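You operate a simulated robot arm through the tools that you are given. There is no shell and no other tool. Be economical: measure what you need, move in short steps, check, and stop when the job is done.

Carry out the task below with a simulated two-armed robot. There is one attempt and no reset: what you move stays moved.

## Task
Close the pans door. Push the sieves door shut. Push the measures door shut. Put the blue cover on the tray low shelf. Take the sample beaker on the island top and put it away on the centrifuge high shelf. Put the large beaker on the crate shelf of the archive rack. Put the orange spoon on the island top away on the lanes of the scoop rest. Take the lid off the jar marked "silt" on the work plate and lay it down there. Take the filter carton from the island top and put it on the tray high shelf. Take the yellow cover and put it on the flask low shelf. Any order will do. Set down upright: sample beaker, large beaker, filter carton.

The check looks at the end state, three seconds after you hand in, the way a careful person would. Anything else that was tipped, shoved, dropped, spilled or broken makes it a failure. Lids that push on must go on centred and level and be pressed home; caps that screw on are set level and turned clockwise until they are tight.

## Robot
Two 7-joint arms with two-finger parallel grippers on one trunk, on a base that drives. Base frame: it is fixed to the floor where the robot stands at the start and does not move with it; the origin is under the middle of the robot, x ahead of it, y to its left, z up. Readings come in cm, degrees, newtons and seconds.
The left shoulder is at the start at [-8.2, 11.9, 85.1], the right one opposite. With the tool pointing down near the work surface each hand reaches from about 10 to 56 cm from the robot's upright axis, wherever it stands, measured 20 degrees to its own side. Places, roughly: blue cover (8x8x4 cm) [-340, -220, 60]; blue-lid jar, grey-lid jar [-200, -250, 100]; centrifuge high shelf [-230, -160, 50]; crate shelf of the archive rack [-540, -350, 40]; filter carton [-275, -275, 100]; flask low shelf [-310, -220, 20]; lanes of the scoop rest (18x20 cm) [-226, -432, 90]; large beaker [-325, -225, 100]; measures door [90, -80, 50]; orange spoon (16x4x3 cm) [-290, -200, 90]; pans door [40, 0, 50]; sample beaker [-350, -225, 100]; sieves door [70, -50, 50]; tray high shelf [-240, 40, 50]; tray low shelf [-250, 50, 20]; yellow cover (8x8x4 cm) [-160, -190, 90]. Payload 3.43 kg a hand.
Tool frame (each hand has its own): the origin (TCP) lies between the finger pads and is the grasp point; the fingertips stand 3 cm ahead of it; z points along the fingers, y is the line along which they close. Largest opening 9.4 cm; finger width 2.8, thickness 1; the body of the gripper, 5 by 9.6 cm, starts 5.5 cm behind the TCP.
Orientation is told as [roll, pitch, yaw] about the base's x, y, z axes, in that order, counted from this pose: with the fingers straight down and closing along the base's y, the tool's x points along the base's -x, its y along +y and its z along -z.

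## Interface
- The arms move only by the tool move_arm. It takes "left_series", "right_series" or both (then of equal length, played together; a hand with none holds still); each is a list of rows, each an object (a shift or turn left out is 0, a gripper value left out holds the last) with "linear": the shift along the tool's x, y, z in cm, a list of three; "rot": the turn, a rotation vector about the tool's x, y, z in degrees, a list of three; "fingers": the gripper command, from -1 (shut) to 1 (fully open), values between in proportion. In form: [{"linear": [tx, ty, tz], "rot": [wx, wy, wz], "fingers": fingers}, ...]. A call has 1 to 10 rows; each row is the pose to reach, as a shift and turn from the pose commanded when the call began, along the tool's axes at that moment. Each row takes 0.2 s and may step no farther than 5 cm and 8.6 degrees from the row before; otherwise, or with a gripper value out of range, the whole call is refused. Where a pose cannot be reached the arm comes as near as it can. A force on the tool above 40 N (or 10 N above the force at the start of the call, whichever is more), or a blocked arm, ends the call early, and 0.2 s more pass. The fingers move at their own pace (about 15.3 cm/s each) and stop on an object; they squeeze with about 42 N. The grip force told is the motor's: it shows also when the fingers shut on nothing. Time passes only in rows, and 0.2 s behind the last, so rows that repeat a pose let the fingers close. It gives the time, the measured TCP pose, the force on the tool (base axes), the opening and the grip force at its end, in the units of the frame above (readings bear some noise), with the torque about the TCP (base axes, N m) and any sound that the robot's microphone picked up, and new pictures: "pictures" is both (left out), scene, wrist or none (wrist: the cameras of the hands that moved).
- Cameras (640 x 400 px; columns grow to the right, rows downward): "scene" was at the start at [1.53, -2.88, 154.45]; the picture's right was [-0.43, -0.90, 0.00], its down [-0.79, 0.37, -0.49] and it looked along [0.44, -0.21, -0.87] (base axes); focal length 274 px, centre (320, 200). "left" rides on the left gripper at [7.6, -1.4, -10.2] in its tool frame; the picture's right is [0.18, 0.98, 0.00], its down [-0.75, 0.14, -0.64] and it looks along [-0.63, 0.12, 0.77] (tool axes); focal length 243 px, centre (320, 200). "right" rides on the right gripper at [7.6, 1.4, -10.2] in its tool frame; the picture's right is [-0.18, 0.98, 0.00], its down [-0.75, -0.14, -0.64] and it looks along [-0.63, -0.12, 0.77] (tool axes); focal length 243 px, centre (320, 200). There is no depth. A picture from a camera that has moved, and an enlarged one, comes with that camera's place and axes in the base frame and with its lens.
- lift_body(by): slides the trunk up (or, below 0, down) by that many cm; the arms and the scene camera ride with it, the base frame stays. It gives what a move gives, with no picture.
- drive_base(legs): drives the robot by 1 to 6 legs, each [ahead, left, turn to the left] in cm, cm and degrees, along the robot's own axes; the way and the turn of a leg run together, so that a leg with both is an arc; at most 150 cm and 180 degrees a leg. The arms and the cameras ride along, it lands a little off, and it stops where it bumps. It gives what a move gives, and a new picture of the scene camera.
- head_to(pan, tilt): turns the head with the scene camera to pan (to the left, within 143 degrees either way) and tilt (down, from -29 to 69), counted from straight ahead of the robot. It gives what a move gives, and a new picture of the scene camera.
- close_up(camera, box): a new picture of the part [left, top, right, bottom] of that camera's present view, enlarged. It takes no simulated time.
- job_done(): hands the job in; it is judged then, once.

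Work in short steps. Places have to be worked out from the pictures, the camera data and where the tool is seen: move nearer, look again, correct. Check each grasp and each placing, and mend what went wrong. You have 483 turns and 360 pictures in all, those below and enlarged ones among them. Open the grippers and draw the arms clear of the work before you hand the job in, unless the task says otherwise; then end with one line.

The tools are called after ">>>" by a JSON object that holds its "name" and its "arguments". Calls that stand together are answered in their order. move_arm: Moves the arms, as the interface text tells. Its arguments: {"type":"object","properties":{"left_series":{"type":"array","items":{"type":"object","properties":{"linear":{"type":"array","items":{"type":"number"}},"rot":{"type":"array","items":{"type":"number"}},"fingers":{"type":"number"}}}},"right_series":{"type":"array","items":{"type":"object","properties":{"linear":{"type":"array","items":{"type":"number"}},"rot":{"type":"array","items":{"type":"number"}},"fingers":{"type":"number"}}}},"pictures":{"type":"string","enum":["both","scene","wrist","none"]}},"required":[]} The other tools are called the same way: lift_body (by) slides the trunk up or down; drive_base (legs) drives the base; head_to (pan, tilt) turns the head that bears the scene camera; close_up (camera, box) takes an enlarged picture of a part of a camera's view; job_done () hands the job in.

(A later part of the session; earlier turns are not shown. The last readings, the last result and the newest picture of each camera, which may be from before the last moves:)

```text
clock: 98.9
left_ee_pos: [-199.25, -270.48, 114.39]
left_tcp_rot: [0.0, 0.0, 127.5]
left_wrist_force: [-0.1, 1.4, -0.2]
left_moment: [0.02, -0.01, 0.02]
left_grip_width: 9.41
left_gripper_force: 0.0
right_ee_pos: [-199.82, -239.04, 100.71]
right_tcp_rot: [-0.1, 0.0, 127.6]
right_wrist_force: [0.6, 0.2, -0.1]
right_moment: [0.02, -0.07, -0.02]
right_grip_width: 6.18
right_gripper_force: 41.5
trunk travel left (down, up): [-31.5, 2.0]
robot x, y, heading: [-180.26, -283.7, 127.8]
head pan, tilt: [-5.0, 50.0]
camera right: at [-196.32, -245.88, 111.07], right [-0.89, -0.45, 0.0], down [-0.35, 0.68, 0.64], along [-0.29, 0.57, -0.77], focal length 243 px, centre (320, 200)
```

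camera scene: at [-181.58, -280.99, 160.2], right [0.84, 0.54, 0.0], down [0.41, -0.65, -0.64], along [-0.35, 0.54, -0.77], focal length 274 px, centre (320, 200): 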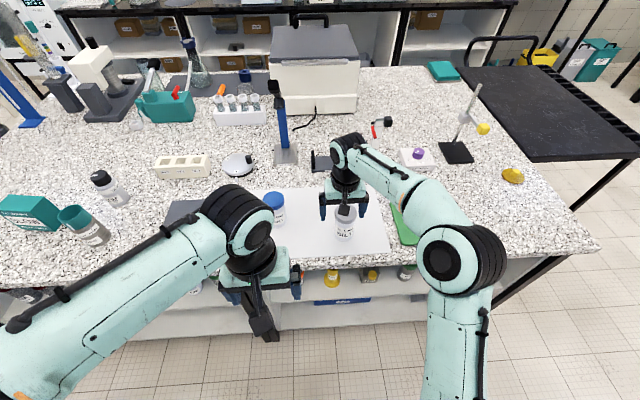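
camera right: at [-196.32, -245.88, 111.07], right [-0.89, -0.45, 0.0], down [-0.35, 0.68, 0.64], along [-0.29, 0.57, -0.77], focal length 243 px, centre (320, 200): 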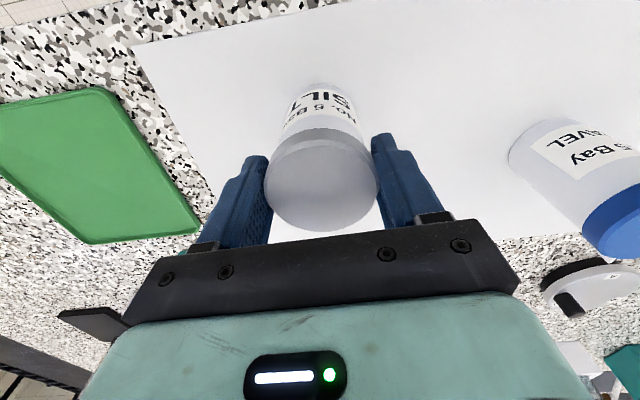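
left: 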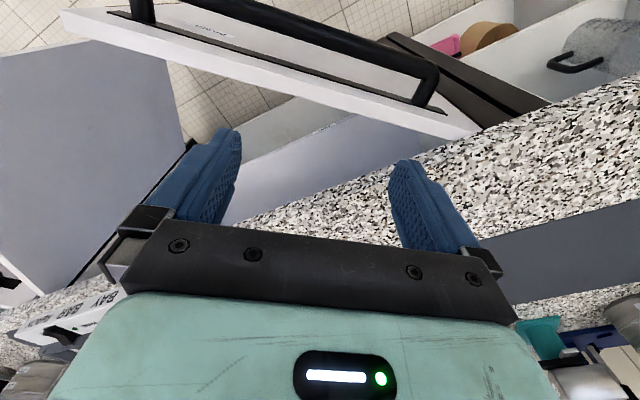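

Gripped the lid (6.2 cm). Try lifting 1.5 cm slowly to see whether the jar comes along.

>>> {"name": "move_arm", "arguments": {"right_series": [{"linear": [0, 0, -0.4]}, {"linear": [0, 0, -0.8]}, {"linear": [0, 0, -1.5]}], "pictures": "wrist"}}

```text
clock: 99.7
left_ee_pos: [-199.34, -270.51, 114.43]
left_tcp_rot: [0.0, 0.1, 127.6]
left_wrist_force: [-0.1, 0.3, 0.8]
left_moment: [0.02, -0.01, 0.02]
left_grip_width: 9.42
left_gripper_force: 0.0
right_ee_pos: [-199.87, -239.07, 102.26]
right_tcp_rot: [-0.1, 0.0, 127.6]
right_wrist_force: [1.3, -0.3, -0.7]
right_moment: [-0.01, -0.02, 0.01]
right_grip_width: 6.19
right_gripper_force: 42.2
trunk travel left (down, up): [-31.5, 2.0]
robot x, y, heading: [-180.35, -283.78, 127.7]
head pan, tilt: [-5.0, 50.0]
camera right: at [-196.33, -245.93, 112.59], right [-0.89, -0.45, 0.0], down [-0.35, 0.68, 0.64], along [-0.29, 0.57, -0.77], focal length 243 px, centre (320, 200)
```

right: 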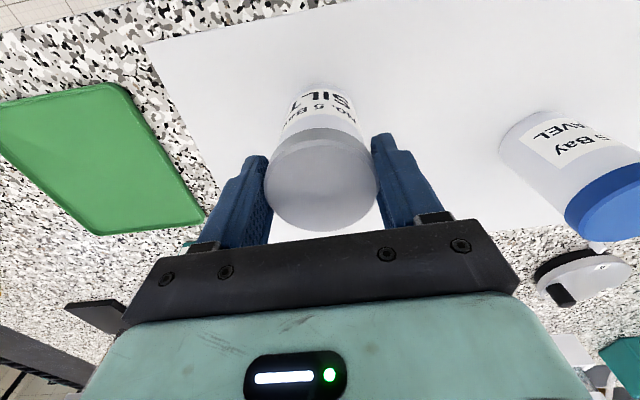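

Ambiguous; look closely.

>>> {"name": "close_up", "arguments": {"camera": "right", "box": [220, 60, 420, 240]}}

>>> {"name": "close_up", "arguments": {"camera": "scene", "box": [260, 130, 440, 270]}}

```text
2.22 times, centred on (320, 150) of right
camera zoom: at [-196.33, -245.93, 112.59], right [-0.89, -0.45, 0.0], down [-0.35, 0.68, 0.64], along [-0.29, 0.57, -0.77], focal length 539 px, centre (320, 311)
```

zoom: 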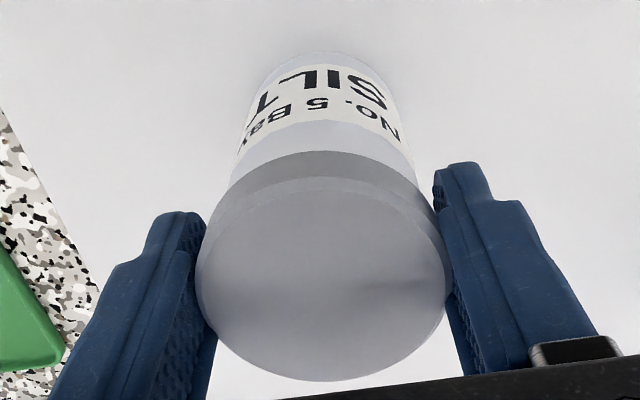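

```text
2.86 times, centred on (350, 200) of scene
camera zoom: at [-181.62, -280.97, 160.2], right [0.84, 0.54, 0.0], down [0.41, -0.65, -0.64], along [-0.35, 0.54, -0.77], focal length 782 px, centre (234, 200)
```

zoom: 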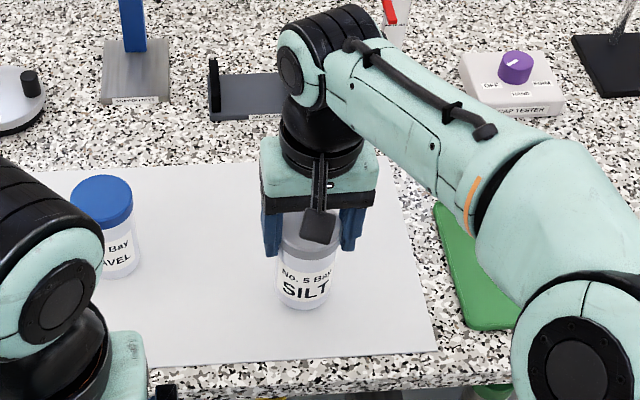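

Lift 3 more cm to discriminate.

>>> {"name": "move_arm", "arguments": {"right_series": [{"linear": [0, 0, -1]}, {"linear": [0, 0, -2]}, {"linear": [0, 0, -3]}], "pictures": "wrist"}}

>>> {"name": "close_up", "arguments": {"camera": "scene", "box": [260, 130, 440, 270]}}

```text
clock: 100.5
left_ee_pos: [-199.21, -270.51, 114.49]
left_tcp_rot: [-0.1, 0.2, 127.4]
left_wrist_force: [0.7, -0.2, -0.1]
left_moment: [0.01, 0.02, 0.03]
left_grip_width: 9.39
left_gripper_force: 0.0
right_ee_pos: [-199.65, -238.91, 105.25]
right_tcp_rot: [-0.1, -0.1, 127.6]
right_wrist_force: [-0.2, -0.4, -1.5]
right_moment: [-0.01, -0.01, 0.01]
right_grip_width: 6.2
right_gripper_force: 41.9
trunk travel left (down, up): [-31.5, 2.0]
robot x, y, heading: [-179.99, -283.84, 127.5]
head pan, tilt: [-5.0, 50.0]
camera right: at [-196.21, -245.9, 115.54], right [-0.89, -0.45, 0.0], down [-0.35, 0.68, 0.64], along [-0.29, 0.57, -0.77], focal length 243 px, centre (320, 200)
```

right: 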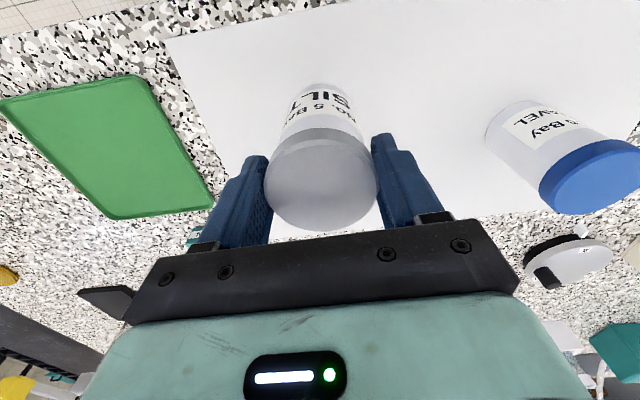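

```text
2.86 times, centred on (350, 200) of scene
camera zoom: at [-181.62, -280.97, 160.2], right [0.84, 0.54, 0.0], down [0.41, -0.65, -0.64], along [-0.35, 0.54, -0.77], focal length 782 px, centre (234, 200)
```

zoom: 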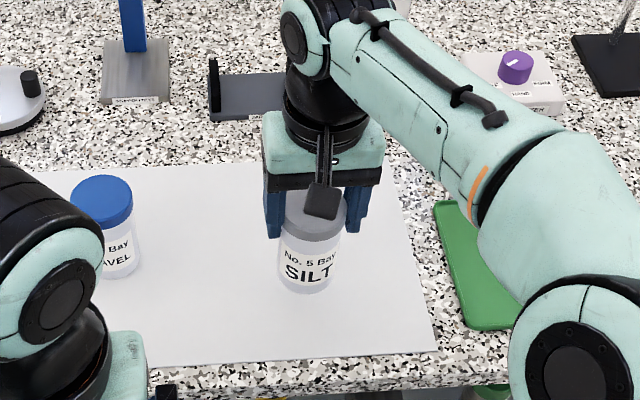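

The jar came up with the lid, so I need to hold the body with the left hand. Set the jar back down, and orient the left hand (yaw 20° right).

>>> {"name": "move_arm", "arguments": {"right_series": [{"linear": [0, 0, 2]}, {"linear": [0, 0, 4]}, {"linear": [0, 0, 4.45]}], "left_series": [{"linear": [-2, 0, 0], "rot": [0, 0, 7]}, {"linear": [-4, 0, 0], "rot": [0, 0, 14]}, {"linear": [-6, 0, 0], "rot": [0, 0, 20]}], "pictures": "none"}}

>>> {"name": "move_arm", "arguments": {"left_series": [{"linear": [0, 0, 0], "rot": [0, -8.4, 0]}, {"linear": [0, 0, 0], "rot": [0, -16.7, 0]}, {"linear": [0, 0, 0], "rot": [0, -25, 0]}, {"linear": [0, 0, 0], "rot": [0, -33.3, 0]}, {"linear": [0, 0, 0], "rot": [0, -41.7, 0]}, {"linear": [0, 0, 0], "rot": [0, -50, 0]}], "pictures": "scene"}}

```text
clock: 101.3
left_ee_pos: [-203.05, -265.62, 114.64]
left_tcp_rot: [-0.1, 0.1, 107.5]
left_wrist_force: [-0.4, 0.5, -0.5]
left_moment: [0.0, -0.02, -0.03]
left_grip_width: 9.4
left_gripper_force: 0.0
right_ee_pos: [-199.82, -238.84, 100.93]
right_tcp_rot: [0.0, -0.1, 127.5]
right_wrist_force: [-0.7, 0.3, -2.0]
right_moment: [0.0, -0.03, 0.05]
right_grip_width: 6.18
right_gripper_force: 41.8
trunk travel left (down, up): [-31.5, 2.0]
robot x, y, heading: [-180.0, -283.81, 127.4]
head pan, tilt: [-5.0, 50.0]
```

```text
clock: 102.7
left_ee_pos: [-202.94, -265.79, 114.4]
left_tcp_rot: [0.0, -50.0, 107.4]
left_wrist_force: [-0.2, 0.9, -0.4]
left_moment: [0.0, 0.0, 0.02]
left_grip_width: 9.41
left_gripper_force: 0.0
right_ee_pos: [-199.77, -239.02, 101.0]
right_tcp_rot: [0.0, 0.0, 127.5]
right_wrist_force: [0.7, 0.5, -1.0]
right_moment: [0.02, -0.01, 0.01]
right_grip_width: 6.16
right_gripper_force: 41.9
trunk travel left (down, up): [-31.5, 2.0]
robot x, y, heading: [-180.41, -284.1, 127.5]
head pan, tilt: [-5.0, 50.0]
camera scene: at [-181.55, -281.01, 160.19], right [0.84, 0.54, 0.0], down [0.41, -0.65, -0.64], along [-0.35, 0.54, -0.77], focal length 274 px, centre (320, 200)
```

scene: 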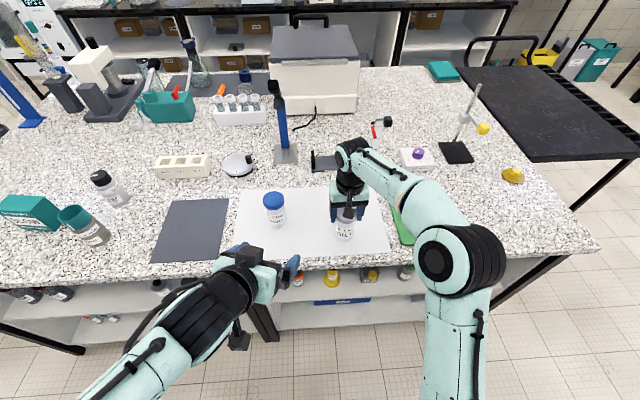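

Move the left hand behind the jar, on the robot side, lowering to jar mid-height.

>>> {"name": "move_arm", "arguments": {"left_series": [{"linear": [-1.93, -2.75, 2.3]}, {"linear": [-3.86, -5.5, 4.6]}, {"linear": [-5.79, -8.25, 6.9]}, {"linear": [-7.72, -11, 9.19]}, {"linear": [-4.04, -11, 12.28]}, {"linear": [-0.37, -11, 15.36]}, {"linear": [3.31, -11, 18.45]}, {"linear": [6.99, -11, 21.54]}], "pictures": "both"}}

```text
clock: 104.5
left_ee_pos: [-195.89, -250.82, 95.05]
left_tcp_rot: [0.0, -49.9, 107.7]
left_wrist_force: [0.5, 0.3, 0.4]
left_moment: [0.0, -0.01, 0.05]
left_grip_width: 9.4
left_gripper_force: 0.0
right_ee_pos: [-199.86, -238.99, 100.91]
right_tcp_rot: [-0.1, -0.1, 127.6]
right_wrist_force: [-0.2, 0.3, -2.0]
right_moment: [0.01, 0.0, -0.01]
right_grip_width: 6.15
right_gripper_force: 42.0
trunk travel left (down, up): [-31.5, 2.0]
robot x, y, heading: [-180.13, -283.64, 127.5]
head pan, tilt: [-5.0, 50.0]
camera scene: at [-181.67, -280.9, 160.19], right [0.84, 0.54, 0.0], down [0.41, -0.65, -0.64], along [-0.34, 0.54, -0.77], focal length 274 px, centre (320, 200)
camera left: at [-190.72, -262.63, 95.8], right [-0.9, -0.41, -0.14], down [-0.13, -0.05, 0.99], along [-0.41, 0.91, -0.01], focal length 243 px, centre (320, 200)
```

scene: 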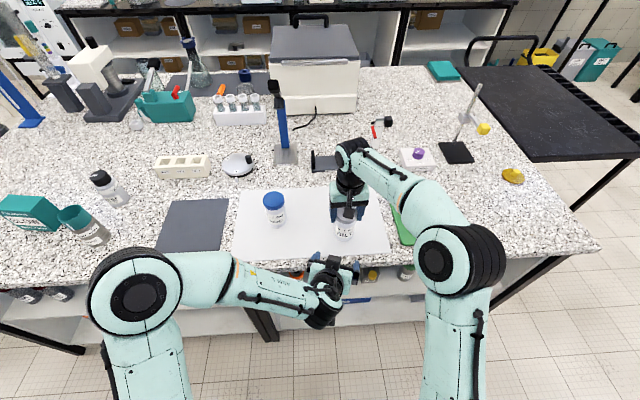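
left: 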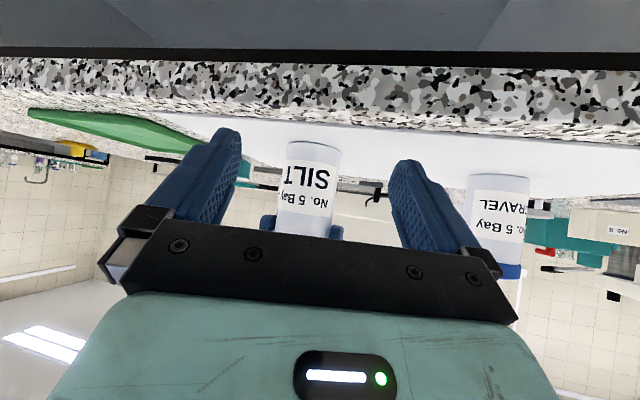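

The jar is centred between the left fingers. Advance 12.4 cm and close on the body.

>>> {"name": "move_arm", "arguments": {"left_series": [{"linear": [-2.7, 0, 3.2]}, {"linear": [-5.4, 0, 6.4]}, {"linear": [-7.9, 0, 9.4]}, {"linear": [-7.9, 0, 9.4], "fingers": -1}, {"linear": [-7.9, 0, 9.4], "fingers": -1}, {"linear": [-7.9, 0, 9.4], "fingers": -1}], "pictures": "both"}}

```text
clock: 105.9
left_ee_pos: [-199.83, -239.16, 94.97]
left_tcp_rot: [0.3, -50.0, 107.8]
left_wrist_force: [-19.4, -15.6, 1.6]
left_moment: [0.5, -0.91, -0.85]
left_grip_width: 6.77
left_gripper_force: 42.1
right_ee_pos: [-199.5, -238.67, 100.93]
right_tcp_rot: [-0.5, 0.0, 127.4]
right_wrist_force: [20.2, 15.5, -2.9]
right_moment: [0.38, -0.28, 0.83]
right_grip_width: 6.05
right_gripper_force: 41.9
trunk travel left (down, up): [-31.5, 2.0]
robot x, y, heading: [-180.13, -284.08, 127.4]
head pan, tilt: [-5.0, 50.0]
camera scene: at [-181.62, -280.96, 160.2], right [0.84, 0.54, 0.0], down [0.41, -0.65, -0.64], along [-0.35, 0.54, -0.77], focal length 274 px, centre (320, 200)
camera left: at [-194.6, -250.86, 95.61], right [-0.9, -0.42, -0.14], down [-0.13, -0.05, 0.99], along [-0.42, 0.91, -0.01], focal length 243 px, centre (320, 200)
```

scene: 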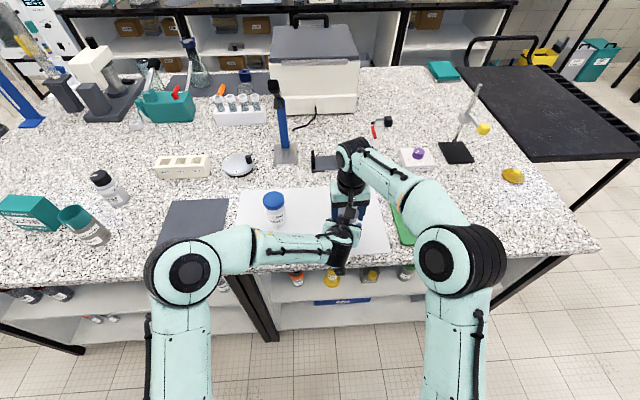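
left: 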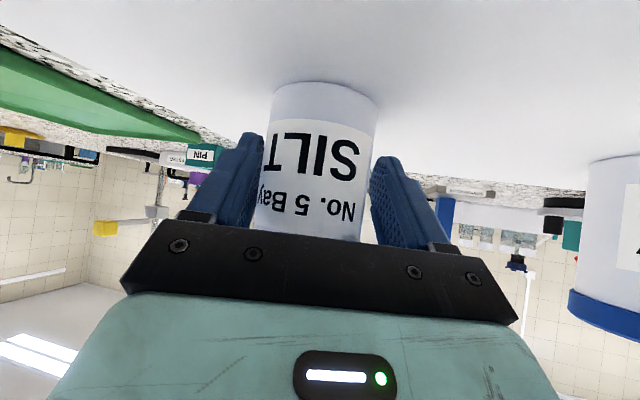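

Both grips are on, with ~25 N sideways fight. Relieve by shifting the left hand 0.5 cm left, then pull the lid up.

>>> {"name": "move_arm", "arguments": {"left_series": [{"linear": [0, 0.3, 0]}, {"linear": [0, 0.5, 0]}, {"linear": [0, 0.5, 0]}], "pictures": "none"}}

>>> {"name": "move_arm", "arguments": {"right_series": [{"linear": [0, 0, -0.3]}, {"linear": [0, 0, -0.6]}, {"linear": [0, 0, -1]}], "pictures": "none"}}

```text
clock: 106.7
left_ee_pos: [-200.13, -239.33, 94.84]
left_tcp_rot: [0.0, -49.9, 107.4]
left_wrist_force: [-13.9, -9.5, -3.1]
left_moment: [-0.05, -0.09, -0.78]
left_grip_width: 6.7
left_gripper_force: 42.5
right_ee_pos: [-199.74, -239.05, 100.91]
right_tcp_rot: [-0.2, -0.1, 127.7]
right_wrist_force: [13.4, 9.0, 2.5]
right_moment: [0.55, -0.72, 0.81]
right_grip_width: 6.09
right_gripper_force: 42.2
trunk travel left (down, up): [-31.5, 2.0]
robot x, y, heading: [-180.19, -284.09, 127.8]
head pan, tilt: [-5.0, 50.0]
```

```text
clock: 107.5
left_ee_pos: [-199.92, -239.21, 95.49]
left_tcp_rot: [-0.2, -50.3, 107.4]
left_wrist_force: [-4.4, -22.5, 26.7]
left_moment: [0.08, -0.6, -0.59]
left_grip_width: 6.47
left_gripper_force: 42.4
right_ee_pos: [-199.48, -238.7, 101.68]
right_tcp_rot: [-0.4, -0.1, 127.4]
right_wrist_force: [4.5, 22.1, -28.2]
right_moment: [1.4, 0.24, 0.52]
right_grip_width: 6.12
right_gripper_force: 41.9
trunk travel left (down, up): [-31.5, 2.0]
robot x, y, heading: [-180.59, -283.63, 127.2]
head pan, tilt: [-5.0, 50.0]
```

28 N tension without release—perhaps it screws. Lower back and twist the lid counterclockwise (about −tool z).

>>> {"name": "move_arm", "arguments": {"right_series": [{"linear": [0, 0, 0.7]}, {"linear": [0, 0, 0.7], "rot": [0, 0, -8]}, {"linear": [0, 0, 0.7], "rot": [0, 0, -16]}, {"linear": [0, 0, 0.7], "rot": [0, 0, -24]}, {"linear": [0, 0, 0.6], "rot": [0, 0, -32]}, {"linear": [0, 0, 0.6], "rot": [0, 0, -40]}, {"linear": [0, 0, 0.6], "rot": [0, 0, -48]}], "pictures": "scene"}}

```text
clock: 108.5
left_ee_pos: [-199.38, -239.51, 94.82]
left_tcp_rot: [-0.1, -49.5, 106.8]
left_wrist_force: [3.3, 1.5, -1.1]
left_moment: [-0.55, 0.94, 0.9]
left_grip_width: 6.04
left_gripper_force: 42.4
right_ee_pos: [-200.12, -238.56, 101.41]
right_tcp_rot: [-0.3, -1.2, 148.4]
right_wrist_force: [-1.7, -0.5, -1.4]
right_moment: [0.43, -0.76, -0.93]
right_grip_width: 6.11
right_gripper_force: 42.0
trunk travel left (down, up): [-31.5, 2.0]
robot x, y, heading: [-180.18, -283.81, 127.5]
head pan, tilt: [-5.0, 50.0]
stopped in row 4 (left hand): the force on the tool passed its limit at 48 N (the readings are from after the stop); the commanded pose is now the measured one
camera scene: at [-181.61, -280.97, 160.2], right [0.84, 0.54, 0.0], down [0.41, -0.65, -0.64], along [-0.35, 0.54, -0.77], focal length 274 px, centre (320, 200)
```

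scene: 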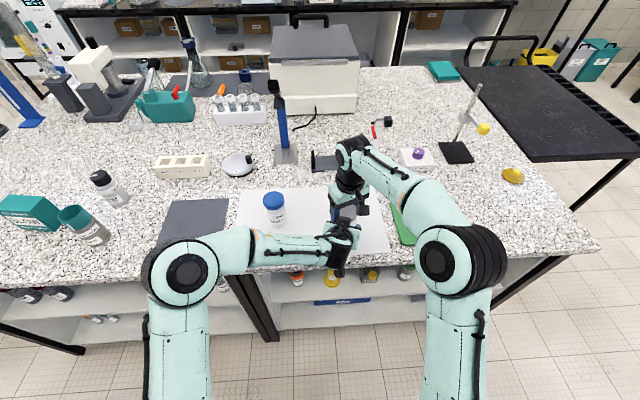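

The left grip now seats squarely (6.04 cm). Try pulling up again with a small rocking twist.

>>> {"name": "move_arm", "arguments": {"right_series": [{"linear": [0, 0, -0.4]}, {"linear": [0, 0, -0.8]}, {"linear": [0, 0, -1.1]}, {"linear": [0, 0, -1.4]}], "pictures": "none"}}

```text
clock: 109.4
left_ee_pos: [-199.24, -239.37, 95.46]
left_tcp_rot: [-0.5, -50.1, 106.9]
left_wrist_force: [0.8, 0.0, 0.2]
left_moment: [0.0, 0.11, 0.25]
left_grip_width: 6.03
left_gripper_force: 42.0
right_ee_pos: [-199.96, -238.44, 102.05]
right_tcp_rot: [-0.5, -0.9, 148.4]
right_wrist_force: [-0.6, 0.2, -1.2]
right_moment: [0.07, -0.02, -0.25]
right_grip_width: 6.07
right_gripper_force: 41.9
trunk travel left (down, up): [-31.5, 2.0]
robot x, y, heading: [-179.94, -283.7, 127.3]
head pan, tilt: [-5.0, 50.0]
stopped in row 4 (right hand): the force on the tool passed its limit at 43 N (the readings are from after the stop); the commanded pose is now the measured one
```

Not separated (moved together). Try twisting CCW again now that both grips are seated.

>>> {"name": "move_arm", "arguments": {"right_series": [{"linear": [0, 0, 0], "rot": [0, 0, -5]}, {"linear": [0, 0, 0], "rot": [0, 0, -10]}, {"linear": [0, 0, 0], "rot": [0, 0, -15]}, {"linear": [0, 0, 0], "rot": [0, 0, -20]}, {"linear": [0, 0, 0], "rot": [0, 0, -25]}, {"linear": [0, 0, 0], "rot": [0, 0, -30]}], "pictures": "wrist"}}

```text
clock: 110.3
left_ee_pos: [-198.61, -239.39, 95.4]
left_tcp_rot: [-0.6, -50.0, 106.4]
left_wrist_force: [4.1, 0.5, 0.1]
left_moment: [-0.47, 0.99, 1.41]
left_grip_width: 6.24
left_gripper_force: 41.8
right_ee_pos: [-200.11, -238.42, 102.23]
right_tcp_rot: [-0.9, -1.7, 164.4]
right_wrist_force: [-4.3, -0.8, -1.3]
right_moment: [0.52, -0.75, -1.41]
right_grip_width: 6.14
right_gripper_force: 41.6
trunk travel left (down, up): [-31.5, 2.0]
robot x, y, heading: [-180.26, -283.96, 127.6]
head pan, tilt: [-5.0, 50.0]
stopped in row 4 (left hand): the force on the tool passed its limit at 42 N (the readings are from after the stop); the commanded pose is now the measured one
camera right: at [-193.04, -241.97, 112.22], right [-0.44, -0.9, -0.01], down [-0.67, 0.33, 0.66], along [-0.59, 0.3, -0.75], focal length 243 px, centre (320, 200)
```

right: 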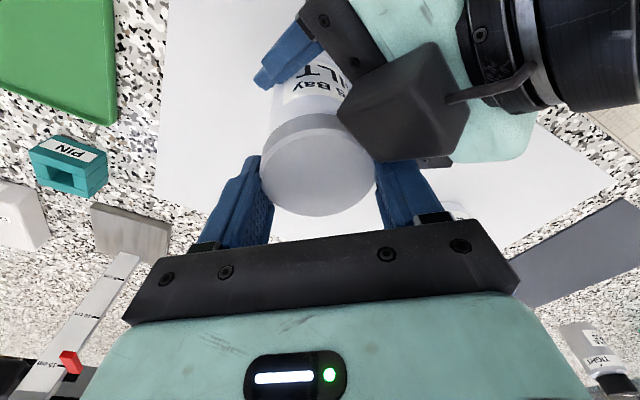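

Check via the left camera whether the jar body turned.

>>> {"name": "close_up", "arguments": {"camera": "left", "box": [160, 60, 480, 260]}}

>>> {"name": "close_up", "arguments": {"camera": "scene", "box": [280, 140, 420, 290]}}

```text
2.00 times, centred on (320, 160) of left
camera zoom: at [-193.77, -251.32, 96.06], right [-0.91, -0.38, -0.15], down [-0.14, -0.05, 0.99], along [-0.38, 0.92, -0.01], focal length 485 px, centre (320, 280)
```

zoom: 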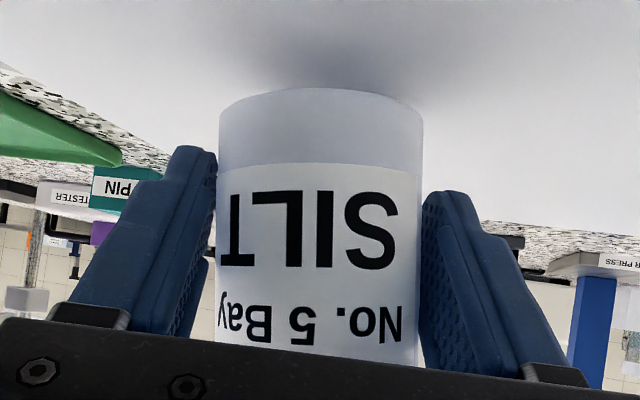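

```text
2.67 times, centred on (350, 215) of scene
camera zoom: at [-181.61, -280.96, 160.2], right [0.84, 0.54, 0.0], down [0.41, -0.65, -0.64], along [-0.35, 0.54, -0.77], focal length 730 px, centre (240, 160)
```

zoom: 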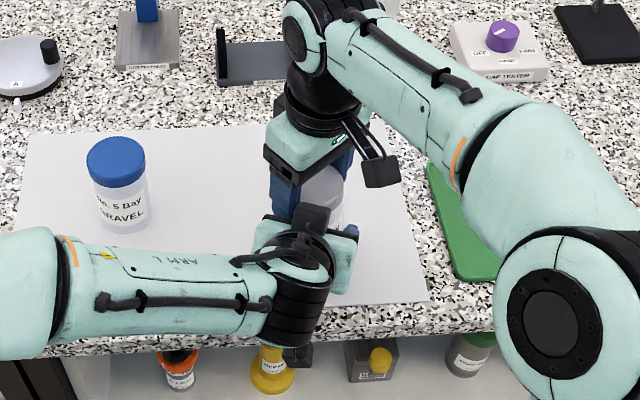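

Jar hardly turned while the lid moved ~37° and rose 0.2 cm: it's a screw cap. Continue unscrewing in smaller steps.

>>> {"name": "move_arm", "arguments": {"right_series": [{"linear": [0, 0, -0.05], "rot": [0, 0, -4]}, {"linear": [0, 0, -0.05], "rot": [0, 0, -8]}, {"linear": [0, 0, -0.1], "rot": [0, 0, -12]}, {"linear": [0, 0, -0.1], "rot": [0, 0, -16]}, {"linear": [0, 0, -0.1], "rot": [0, 0, -20]}, {"linear": [0, 0, -0.1], "rot": [0, 0, -24]}], "pictures": "none"}}

>>> {"name": "close_up", "arguments": {"camera": "left", "box": [160, 60, 480, 260]}}

```text
clock: 111.3
left_ee_pos: [-198.02, -239.48, 95.48]
left_tcp_rot: [-0.9, -50.0, 105.8]
left_wrist_force: [3.8, 0.1, -0.8]
left_moment: [-0.57, 0.9, 1.21]
left_grip_width: 6.63
left_gripper_force: 42.1
right_ee_pos: [-200.51, -238.51, 102.33]
right_tcp_rot: [-1.5, -2.0, 179.2]
right_wrist_force: [-2.8, -0.6, -0.7]
right_moment: [0.58, -0.63, -1.3]
right_grip_width: 6.24
right_gripper_force: 41.6
trunk travel left (down, up): [-31.5, 2.0]
robot x, y, heading: [-180.12, -284.11, 127.4]
head pan, tilt: [-5.0, 50.0]
stopped in row 5 (right hand): the force on the tool passed its limit at 41 N (the readings are from after the stop); the commanded pose is now the measured one
```

```text
2.00 times, centred on (320, 160) of left
camera zoom: at [-193.33, -251.39, 96.13], right [-0.92, -0.37, -0.15], down [-0.14, -0.05, 0.99], along [-0.37, 0.93, -0.01], focal length 485 px, centre (320, 280)
```

zoom: 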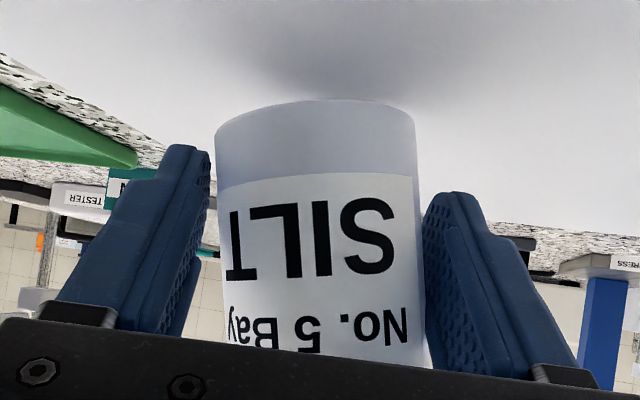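

Hands have drifted apart. Release the right hand, lift it, and view the state of the jar in the left grip.

>>> {"name": "move_arm", "arguments": {"right_series": [{"linear": [0, 0, 0], "fingers": 1}, {"linear": [0, 0, 0], "fingers": 1}, {"linear": [0, 0, -3]}, {"linear": [0, 0, -6]}], "pictures": "wrist"}}

>>> {"name": "close_up", "arguments": {"camera": "left", "box": [160, 60, 480, 260]}}

```text
clock: 112.0
left_ee_pos: [-197.8, -239.47, 95.44]
left_tcp_rot: [-1.2, -49.8, 105.5]
left_wrist_force: [4.5, -22.4, 4.1]
left_moment: [1.02, 0.3, 0.45]
left_grip_width: 5.81
left_gripper_force: 42.1
right_ee_pos: [-200.26, -237.58, 102.56]
right_tcp_rot: [-2.8, -2.1, 178.9]
right_wrist_force: [-4.6, 22.8, -5.5]
right_moment: [0.62, 0.14, 0.01]
right_grip_width: 8.19
right_gripper_force: 0.1
trunk travel left (down, up): [-31.5, 2.0]
robot x, y, heading: [-179.76, -284.0, 127.7]
head pan, tilt: [-5.0, 50.0]
stopped in row 3 (right hand): the force on the tool passed its limit at 44 N (the readings are from after the stop); the commanded pose is now the measured one
camera right: at [-192.29, -239.62, 112.47], right [-0.2, -0.98, -0.04], down [-0.73, 0.12, 0.68], along [-0.66, 0.17, -0.74], focal length 243 px, centre (320, 200)
```

right: 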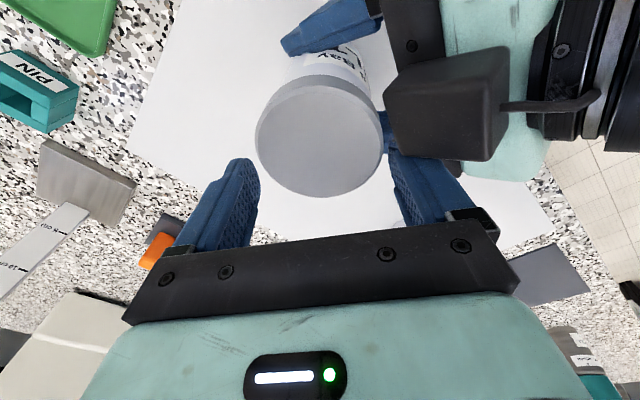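

```text
2.00 times, centred on (320, 160) of left
camera zoom: at [-193.09, -251.54, 96.16], right [-0.92, -0.36, -0.15], down [-0.15, -0.04, 0.99], along [-0.37, 0.93, -0.01], focal length 485 px, centre (320, 280)
```

zoom: 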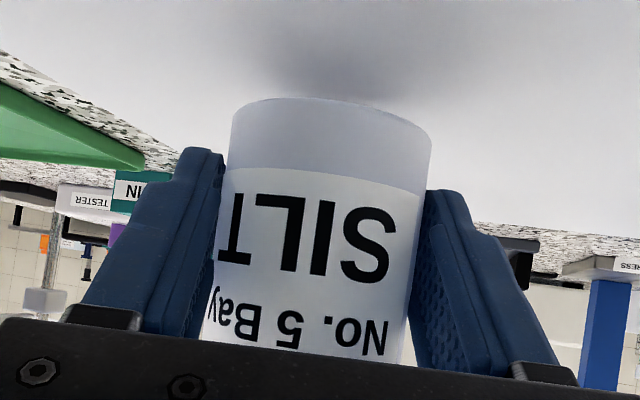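

A camera block on top of the left hand is blocking the right finger. Rotate the right hand back and lift clear.

>>> {"name": "move_arm", "arguments": {"right_series": [{"linear": [0, 0, 0], "rot": [0, 0, 7]}, {"linear": [0, 0, 0], "rot": [0, 0, 14]}, {"linear": [0, 0, 0], "rot": [0, 0, 21]}, {"linear": [0, 0, 0], "rot": [0, 0, 28]}, {"linear": [0, 0, 0], "rot": [0, 0, 35], "fingers": 1}, {"linear": [0, 0, 0], "rot": [0, 0, 42]}, {"linear": [0, 0, 0], "rot": [0, 0, 50]}, {"linear": [0, 0, -4], "rot": [0, 0, 50]}, {"linear": [0, 0, -8], "rot": [0, 0, 50]}], "pictures": "both"}}

```text
clock: 114.0
left_ee_pos: [-197.78, -239.32, 95.65]
left_tcp_rot: [-1.2, -50.2, 105.6]
left_wrist_force: [0.7, 0.2, -1.7]
left_moment: [-0.04, 0.0, -0.01]
left_grip_width: 5.83
left_gripper_force: 41.9
right_ee_pos: [-200.32, -238.22, 110.3]
right_tcp_rot: [0.2, -2.8, 129.1]
right_wrist_force: [-0.1, -0.6, -0.4]
right_moment: [-0.03, 0.0, -0.02]
right_grip_width: 9.41
right_gripper_force: 0.1
trunk travel left (down, up): [-31.5, 2.0]
robot x, y, heading: [-180.32, -284.2, 127.5]
head pan, tilt: [-5.0, 50.0]
camera scene: at [-181.62, -280.97, 160.2], right [0.84, 0.54, 0.0], down [0.41, -0.65, -0.64], along [-0.35, 0.54, -0.77], focal length 274 px, centre (320, 200)
camera right: at [-196.19, -245.39, 120.13], right [-0.88, -0.48, 0.01], down [-0.34, 0.65, 0.68], along [-0.33, 0.59, -0.73], focal length 243 px, centre (320, 200)
```

scene: 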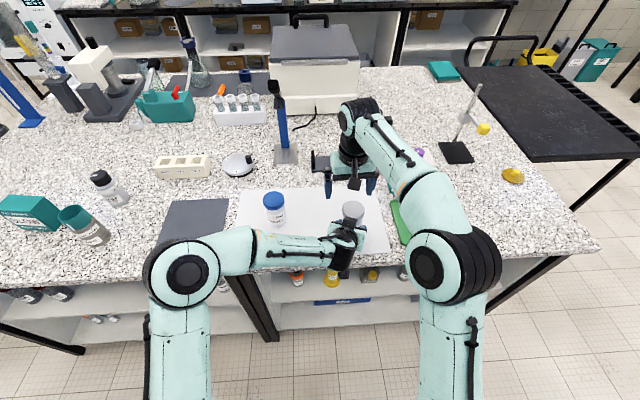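
right: 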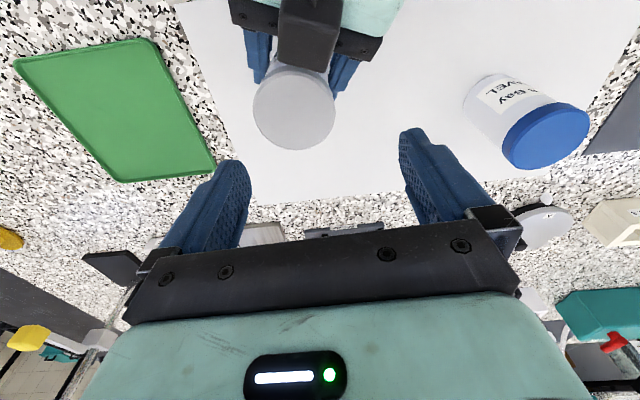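

The lid is still on. I'll re-grip the lid with the right hand, release the left, then lift the jar and hold its body with a more horizontal left hand.

>>> {"name": "move_arm", "arguments": {"right_series": [{"linear": [1.1, -1.6, 0], "rot": [0, 2.8, 0]}, {"linear": [1.1, -1.6, 4], "rot": [0, 2.8, 0]}, {"linear": [1.1, -1.6, 7], "rot": [0, 2.8, 0]}], "pictures": "wrist"}}

```text
clock: 114.8
left_ee_pos: [-197.87, -239.32, 95.56]
left_tcp_rot: [-1.1, -49.9, 105.6]
left_wrist_force: [0.0, 0.7, -1.5]
left_moment: [-0.07, -0.01, 0.0]
left_grip_width: 5.83
left_gripper_force: 41.8
right_ee_pos: [-198.4, -237.89, 103.17]
right_tcp_rot: [0.2, -0.2, 129.1]
right_wrist_force: [0.5, 0.7, -0.2]
right_moment: [-0.01, -0.01, -0.01]
right_grip_width: 9.4
right_gripper_force: 0.0
trunk travel left (down, up): [-31.5, 2.0]
robot x, y, heading: [-180.02, -283.74, 127.6]
head pan, tilt: [-5.0, 50.0]
camera right: at [-194.69, -244.62, 113.41], right [-0.88, -0.48, 0.0], down [-0.36, 0.67, 0.64], along [-0.31, 0.56, -0.76], focal length 243 px, centre (320, 200)
```

right: 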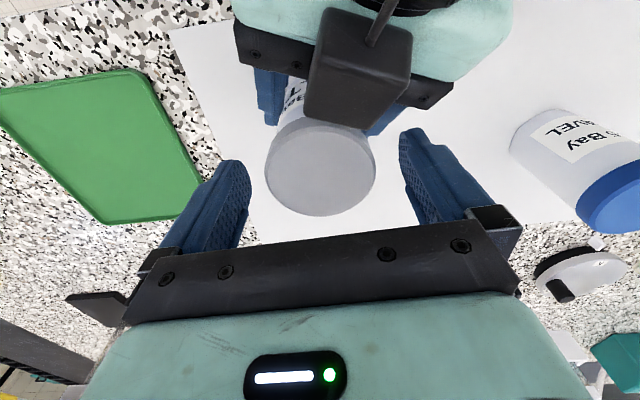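

Aligned. Descend 2 cm, close on the lid, then open the left and back it away.

>>> {"name": "move_arm", "arguments": {"right_series": [{"linear": [0, 0, 2]}, {"linear": [0, 0, 2], "fingers": -1}, {"linear": [0, 0, 2], "fingers": -1}, {"linear": [0, 0, 2], "fingers": -1}], "pictures": "none"}}

>>> {"name": "move_arm", "arguments": {"left_series": [{"linear": [0, 0, 0], "fingers": 1}, {"linear": [0, 0, 0], "fingers": 1}, {"linear": [2.6, 0, -3]}, {"linear": [5.2, 0, -6]}, {"linear": [7.8, 0, -9]}, {"linear": [10.4, 0, -12]}], "pictures": "both"}}

```text
clock: 115.8
left_ee_pos: [-197.76, -239.44, 95.45]
left_tcp_rot: [-1.1, -49.9, 105.8]
left_wrist_force: [3.8, -5.5, -8.0]
left_moment: [0.09, 0.08, -0.02]
left_grip_width: 5.8
left_gripper_force: 42.0
right_ee_pos: [-198.5, -237.68, 101.3]
right_tcp_rot: [0.1, -0.3, 129.2]
right_wrist_force: [-2.7, 4.7, 7.0]
right_moment: [0.03, 0.06, -0.03]
right_grip_width: 6.09
right_gripper_force: 42.3
trunk travel left (down, up): [-31.5, 2.0]
robot x, y, heading: [-180.26, -283.49, 127.6]
head pan, tilt: [-5.0, 50.0]
```

```text
clock: 117.2
left_ee_pos: [-193.82, -255.05, 95.25]
left_tcp_rot: [-1.2, -50.2, 105.6]
left_wrist_force: [-0.5, -0.3, -0.4]
left_moment: [0.0, 0.02, -0.01]
left_grip_width: 9.41
left_gripper_force: 0.0
right_ee_pos: [-198.44, -237.78, 101.26]
right_tcp_rot: [0.1, -0.2, 129.1]
right_wrist_force: [1.0, -0.8, -1.2]
right_moment: [0.01, -0.02, 0.0]
right_grip_width: 6.07
right_gripper_force: 41.6
trunk travel left (down, up): [-31.5, 2.0]
robot x, y, heading: [-180.19, -283.75, 127.4]
head pan, tilt: [-5.0, 50.0]
camera scene: at [-181.59, -281.05, 160.19], right [0.84, 0.54, 0.0], down [0.41, -0.65, -0.64], along [-0.35, 0.54, -0.77], focal length 274 px, centre (320, 200)
camera left: at [-189.1, -267.0, 96.02], right [-0.92, -0.37, -0.15], down [-0.15, -0.05, 0.99], along [-0.37, 0.93, -0.01], focal length 243 px, centre (320, 200)
```

scene: 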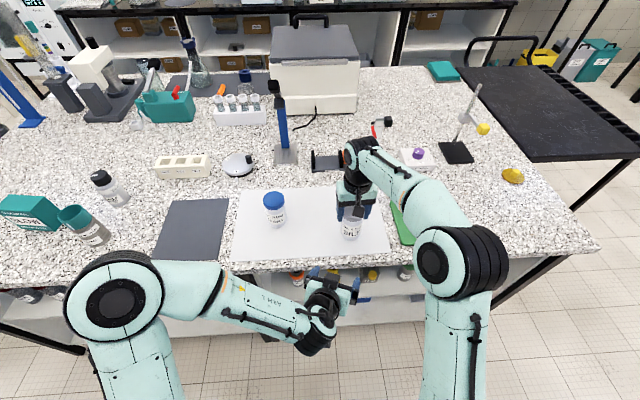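
left: 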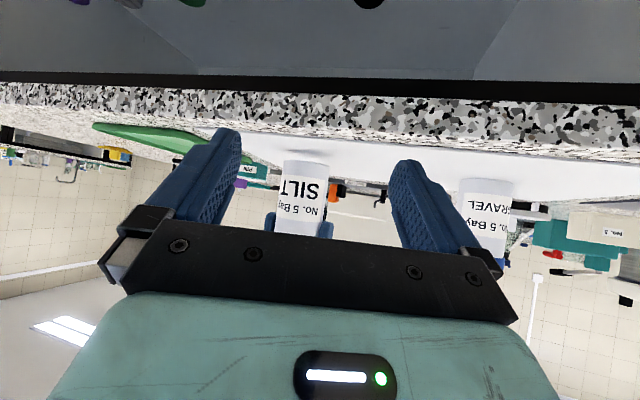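

Lift the jar 10 cm with the right hand while bringing the left hand up and pitching it to ~85°.

>>> {"name": "move_arm", "arguments": {"right_series": [{"linear": [0, 0, -2]}, {"linear": [0, 0, -4]}, {"linear": [0, 0, -6]}, {"linear": [0, 0, -8]}, {"linear": [0, 0, -10]}], "left_series": [{"linear": [-1.5, 0, -1.25], "rot": [0, -7, 0]}, {"linear": [-3, 0, -2.5], "rot": [0, -14, 0]}, {"linear": [-4.5, 0, -3.75], "rot": [0, -21, 0]}, {"linear": [-6, 0, -5], "rot": [0, -28, 0]}, {"linear": [-7.43, 0, -6.24], "rot": [0, -35, 0]}], "pictures": "both"}}

```text
clock: 118.3
left_ee_pos: [-193.74, -253.51, 105.41]
left_tcp_rot: [-8.8, -85.0, 113.6]
left_wrist_force: [-1.0, 0.3, 0.2]
left_moment: [-0.01, -0.02, -0.01]
left_grip_width: 9.42
left_gripper_force: 0.0
left hand out of reach, approached as far as the arm can: row 3, 4, 5
right_ee_pos: [-198.29, -238.06, 111.39]
right_tcp_rot: [0.2, -0.2, 129.2]
right_wrist_force: [0.2, 0.2, -1.5]
right_moment: [0.01, 0.01, -0.02]
right_grip_width: 6.07
right_gripper_force: 42.2
trunk travel left (down, up): [-31.5, 2.0]
robot x, y, heading: [-180.39, -284.39, 127.5]
head pan, tilt: [-5.0, 50.0]
camera scene: at [-181.61, -280.96, 160.2], right [0.84, 0.54, 0.0], down [0.41, -0.65, -0.64], along [-0.35, 0.54, -0.77], focal length 274 px, centre (320, 200)
camera right: at [-194.61, -244.88, 121.61], right [-0.88, -0.48, 0.0], down [-0.36, 0.67, 0.64], along [-0.31, 0.56, -0.77], focal length 243 px, centre (320, 200)
camera left: at [-189.46, -263.51, 98.51], right [-0.94, -0.27, -0.2], down [0.0, -0.59, 0.8], along [-0.33, 0.76, 0.56], focal length 243 px, centre (320, 200)
```

scene: 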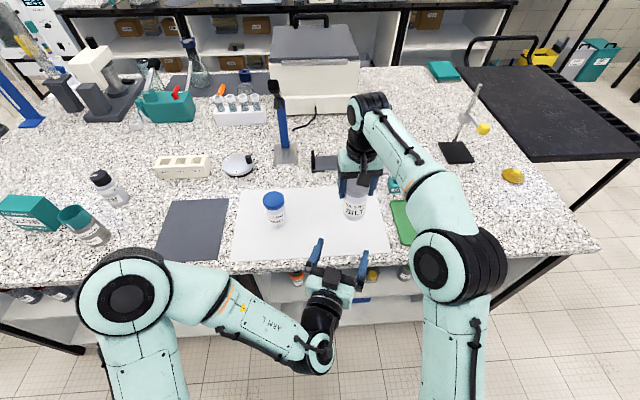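
right: 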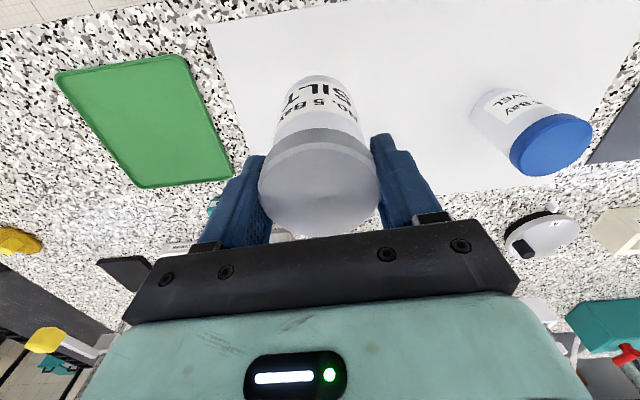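
left: 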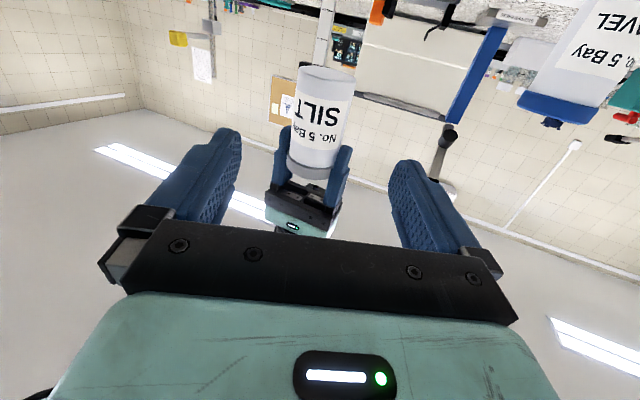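

Zoom into the left gripper to understand the cube location.

>>> {"name": "close_up", "arguments": {"camera": "scene", "box": [270, 160, 420, 380]}}

```text
1.82 times, centred on (345, 270) of scene
camera zoom: at [-181.61, -280.96, 160.2], right [0.84, 0.54, 0.0], down [0.41, -0.65, -0.64], along [-0.35, 0.54, -0.77], focal length 498 px, centre (274, 73)
```

zoom: 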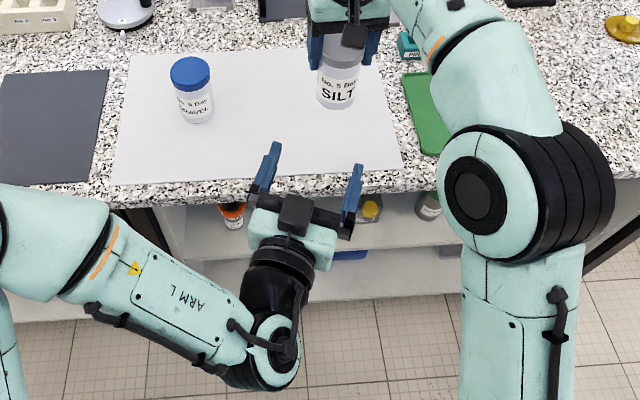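

The cube sits on top of the gripper body, so a horizontal grip clears the lid. Advance 16 cm to the jar body.

>>> {"name": "move_arm", "arguments": {"left_series": [{"linear": [-0.4, 0.2, 4]}, {"linear": [-0.7, 0.4, 8]}, {"linear": [-1.1, 0.4, 12]}, {"linear": [-1.4, 0.4, 15.9]}, {"linear": [-1.4, 0.4, 15.9]}], "pictures": "both"}}

```text
clock: 119.5
left_ee_pos: [-198.17, -237.95, 105.21]
left_tcp_rot: [-7.9, -85.0, 112.8]
left_wrist_force: [-0.1, 0.4, 0.1]
left_moment: [-0.01, 0.01, 0.02]
left_grip_width: 9.39
left_gripper_force: 0.1
right_ee_pos: [-198.21, -238.06, 111.33]
right_tcp_rot: [0.2, -0.2, 129.1]
right_wrist_force: [0.1, 0.1, -0.9]
right_moment: [-0.02, 0.03, 0.0]
right_grip_width: 6.08
right_gripper_force: 42.3
trunk travel left (down, up): [-31.5, 2.0]
robot x, y, heading: [-179.83, -284.02, 127.1]
head pan, tilt: [-5.0, 50.0]
camera scene: at [-181.59, -281.02, 160.19], right [0.84, 0.54, 0.0], down [0.41, -0.65, -0.64], along [-0.35, 0.54, -0.77], focal length 274 px, centre (320, 200)
camera left: at [-193.98, -248.05, 98.36], right [-0.94, -0.27, -0.2], down [0.0, -0.59, 0.8], along [-0.33, 0.76, 0.56], focal length 243 px, centre (320, 200)
```

scene: 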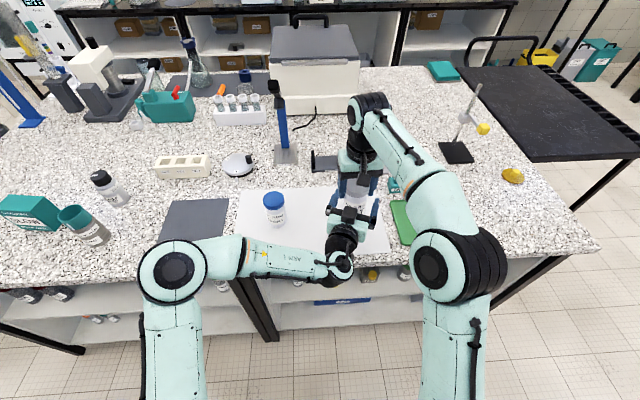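
left: 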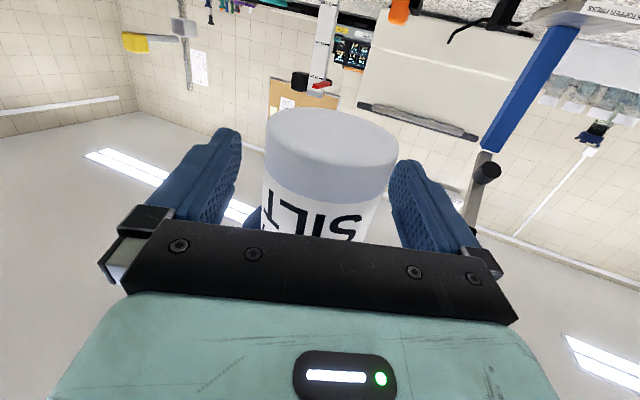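

Close the left hand on the body, then twist the lid CCW ~48°.

>>> {"name": "move_arm", "arguments": {"left_series": [{"linear": [0, 0.2, 0], "fingers": -1}, {"linear": [0, 0.2, 0], "fingers": -1}, {"linear": [0, 0.2, 0], "fingers": -1}], "pictures": "none"}}

>>> {"name": "move_arm", "arguments": {"right_series": [{"rot": [0, 0, -6]}, {"rot": [0, 0, -12]}, {"rot": [0, 0, -18]}, {"rot": [0, 0, -24]}, {"rot": [0, 0, -30]}, {"rot": [0, 0, -36]}, {"rot": [0, 0, -42]}, {"rot": [0, 0, -48]}], "pictures": "wrist"}}

```text
clock: 120.3
left_ee_pos: [-198.43, -237.89, 105.18]
left_tcp_rot: [-8.1, -84.9, 112.8]
left_wrist_force: [6.6, 2.9, 0.9]
left_moment: [-0.12, 0.25, 0.01]
left_grip_width: 6.24
left_gripper_force: 42.2
right_ee_pos: [-198.39, -238.11, 111.28]
right_tcp_rot: [0.2, -0.2, 129.2]
right_wrist_force: [-6.0, -3.3, -0.9]
right_moment: [-0.06, 0.13, 0.0]
right_grip_width: 6.08
right_gripper_force: 41.9
trunk travel left (down, up): [-31.5, 2.0]
robot x, y, heading: [-180.07, -284.22, 127.5]
head pan, tilt: [-5.0, 50.0]
```

```text
clock: 122.2
left_ee_pos: [-198.58, -238.04, 105.12]
left_tcp_rot: [-7.8, -85.1, 112.6]
left_wrist_force: [3.2, 27.8, 2.4]
left_moment: [-0.79, -0.41, 0.04]
left_grip_width: 6.26
left_gripper_force: 42.2
right_ee_pos: [-198.63, -238.16, 111.47]
right_tcp_rot: [0.4, -0.4, 177.5]
right_wrist_force: [-3.1, -28.6, -4.5]
right_moment: [-0.99, 0.55, -0.09]
right_grip_width: 6.09
right_gripper_force: 41.9
trunk travel left (down, up): [-31.5, 2.0]
robot x, y, heading: [-180.27, -284.02, 127.4]
head pan, tilt: [-5.0, 50.0]
camera right: at [-190.95, -239.76, 121.77], right [-0.23, -0.97, 0.01], down [-0.74, 0.18, 0.65], along [-0.63, 0.14, -0.76], focal length 243 px, centre (320, 200)
```

right: 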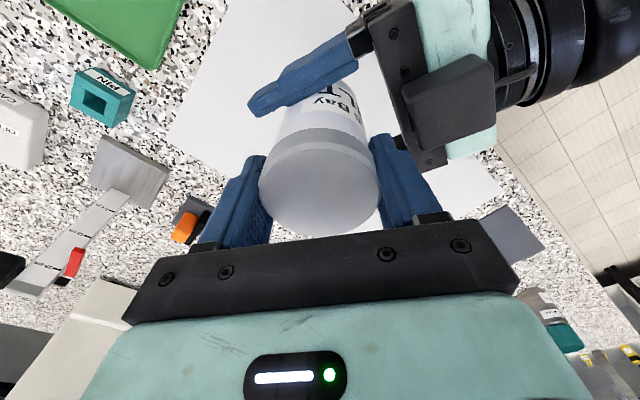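

Turned 48° with little torque. Try lifting the lid.

>>> {"name": "move_arm", "arguments": {"right_series": [{"linear": [0, 0, -0.4]}, {"linear": [0, 0, -0.8]}, {"linear": [0, 0, -1.2]}], "pictures": "none"}}

```text
clock: 123.0
left_ee_pos: [-198.29, -237.85, 105.76]
left_tcp_rot: [-10.3, -85.8, 115.0]
left_wrist_force: [4.9, 12.1, 34.3]
left_moment: [-0.36, -0.32, 0.04]
left_grip_width: 6.19
left_gripper_force: 41.5
right_ee_pos: [-198.44, -237.88, 112.25]
right_tcp_rot: [0.2, 0.1, 177.2]
right_wrist_force: [-3.9, -13.1, -34.7]
right_moment: [-0.45, 0.65, -0.06]
right_grip_width: 6.09
right_gripper_force: 41.8
trunk travel left (down, up): [-31.5, 2.0]
robot x, y, heading: [-180.63, -284.16, 127.5]
head pan, tilt: [-5.0, 50.0]
```

Still threaded (35 N tension). Return down, release, rotate back and regrip for another stroke.

>>> {"name": "move_arm", "arguments": {"right_series": [{"linear": [0, 0, 0.5]}, {"linear": [0, 0, 0.9]}, {"linear": [0, 0, 0.9], "fingers": 0.2}, {"linear": [0, 0, 0.9], "fingers": 0.2}], "pictures": "none"}}

>>> {"name": "move_arm", "arguments": {"right_series": [{"rot": [0, 0, 8.5]}, {"rot": [0, 0, 17]}, {"rot": [0, 0, 25.5]}, {"rot": [0, 0, 34]}, {"rot": [0, 0, 42.5]}, {"rot": [0, 0, 51]}, {"rot": [0, 0, 59.5]}, {"rot": [0, 0, 68]}, {"rot": [0, 0, 76]}, {"rot": [0, 0, 84]}], "pictures": "wrist"}}

```text
clock: 124.0
left_ee_pos: [-198.36, -237.75, 105.29]
left_tcp_rot: [-8.0, -85.1, 112.6]
left_wrist_force: [4.2, 11.2, 17.0]
left_moment: [0.09, 0.52, 0.02]
left_grip_width: 6.21
left_gripper_force: 41.9
right_ee_pos: [-198.45, -237.74, 111.69]
right_tcp_rot: [0.0, -0.2, 177.1]
right_wrist_force: [-3.6, -11.1, -18.3]
right_moment: [-0.83, -0.25, -0.04]
right_grip_width: 6.12
right_gripper_force: 41.7
trunk travel left (down, up): [-31.5, 2.0]
robot x, y, heading: [-180.41, -284.04, 127.6]
head pan, tilt: [-5.0, 50.0]
```

```text
clock: 126.2
left_ee_pos: [-198.47, -237.85, 105.1]
left_tcp_rot: [-8.3, -84.8, 113.1]
left_wrist_force: [2.4, -2.6, 5.0]
left_moment: [0.13, 0.44, -1.31]
left_grip_width: 5.85
left_gripper_force: 41.4
right_ee_pos: [-198.53, -237.73, 111.74]
right_tcp_rot: [0.3, -0.2, 93.2]
right_wrist_force: [-1.5, 3.0, -6.7]
right_moment: [0.09, -0.31, 1.27]
right_grip_width: 6.07
right_gripper_force: 41.9
trunk travel left (down, up): [-31.5, 2.0]
robot x, y, heading: [-180.25, -283.9, 127.7]
head pan, tilt: [-5.0, 50.0]
camera right: at [-199.41, -245.53, 122.11], right [-0.99, 0.13, 0.01], down [0.1, 0.76, 0.64], along [0.08, 0.64, -0.77], focal length 243 px, centre (320, 200)
```

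right: 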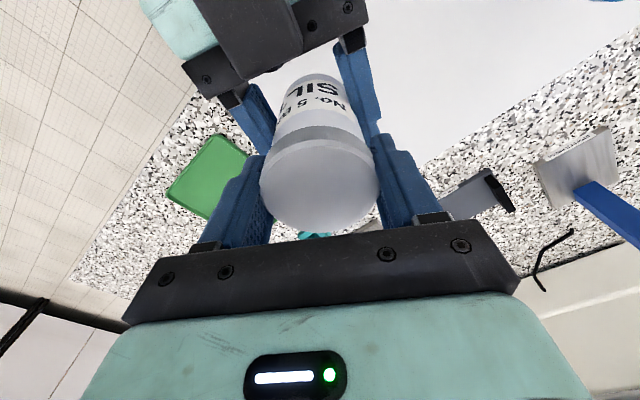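

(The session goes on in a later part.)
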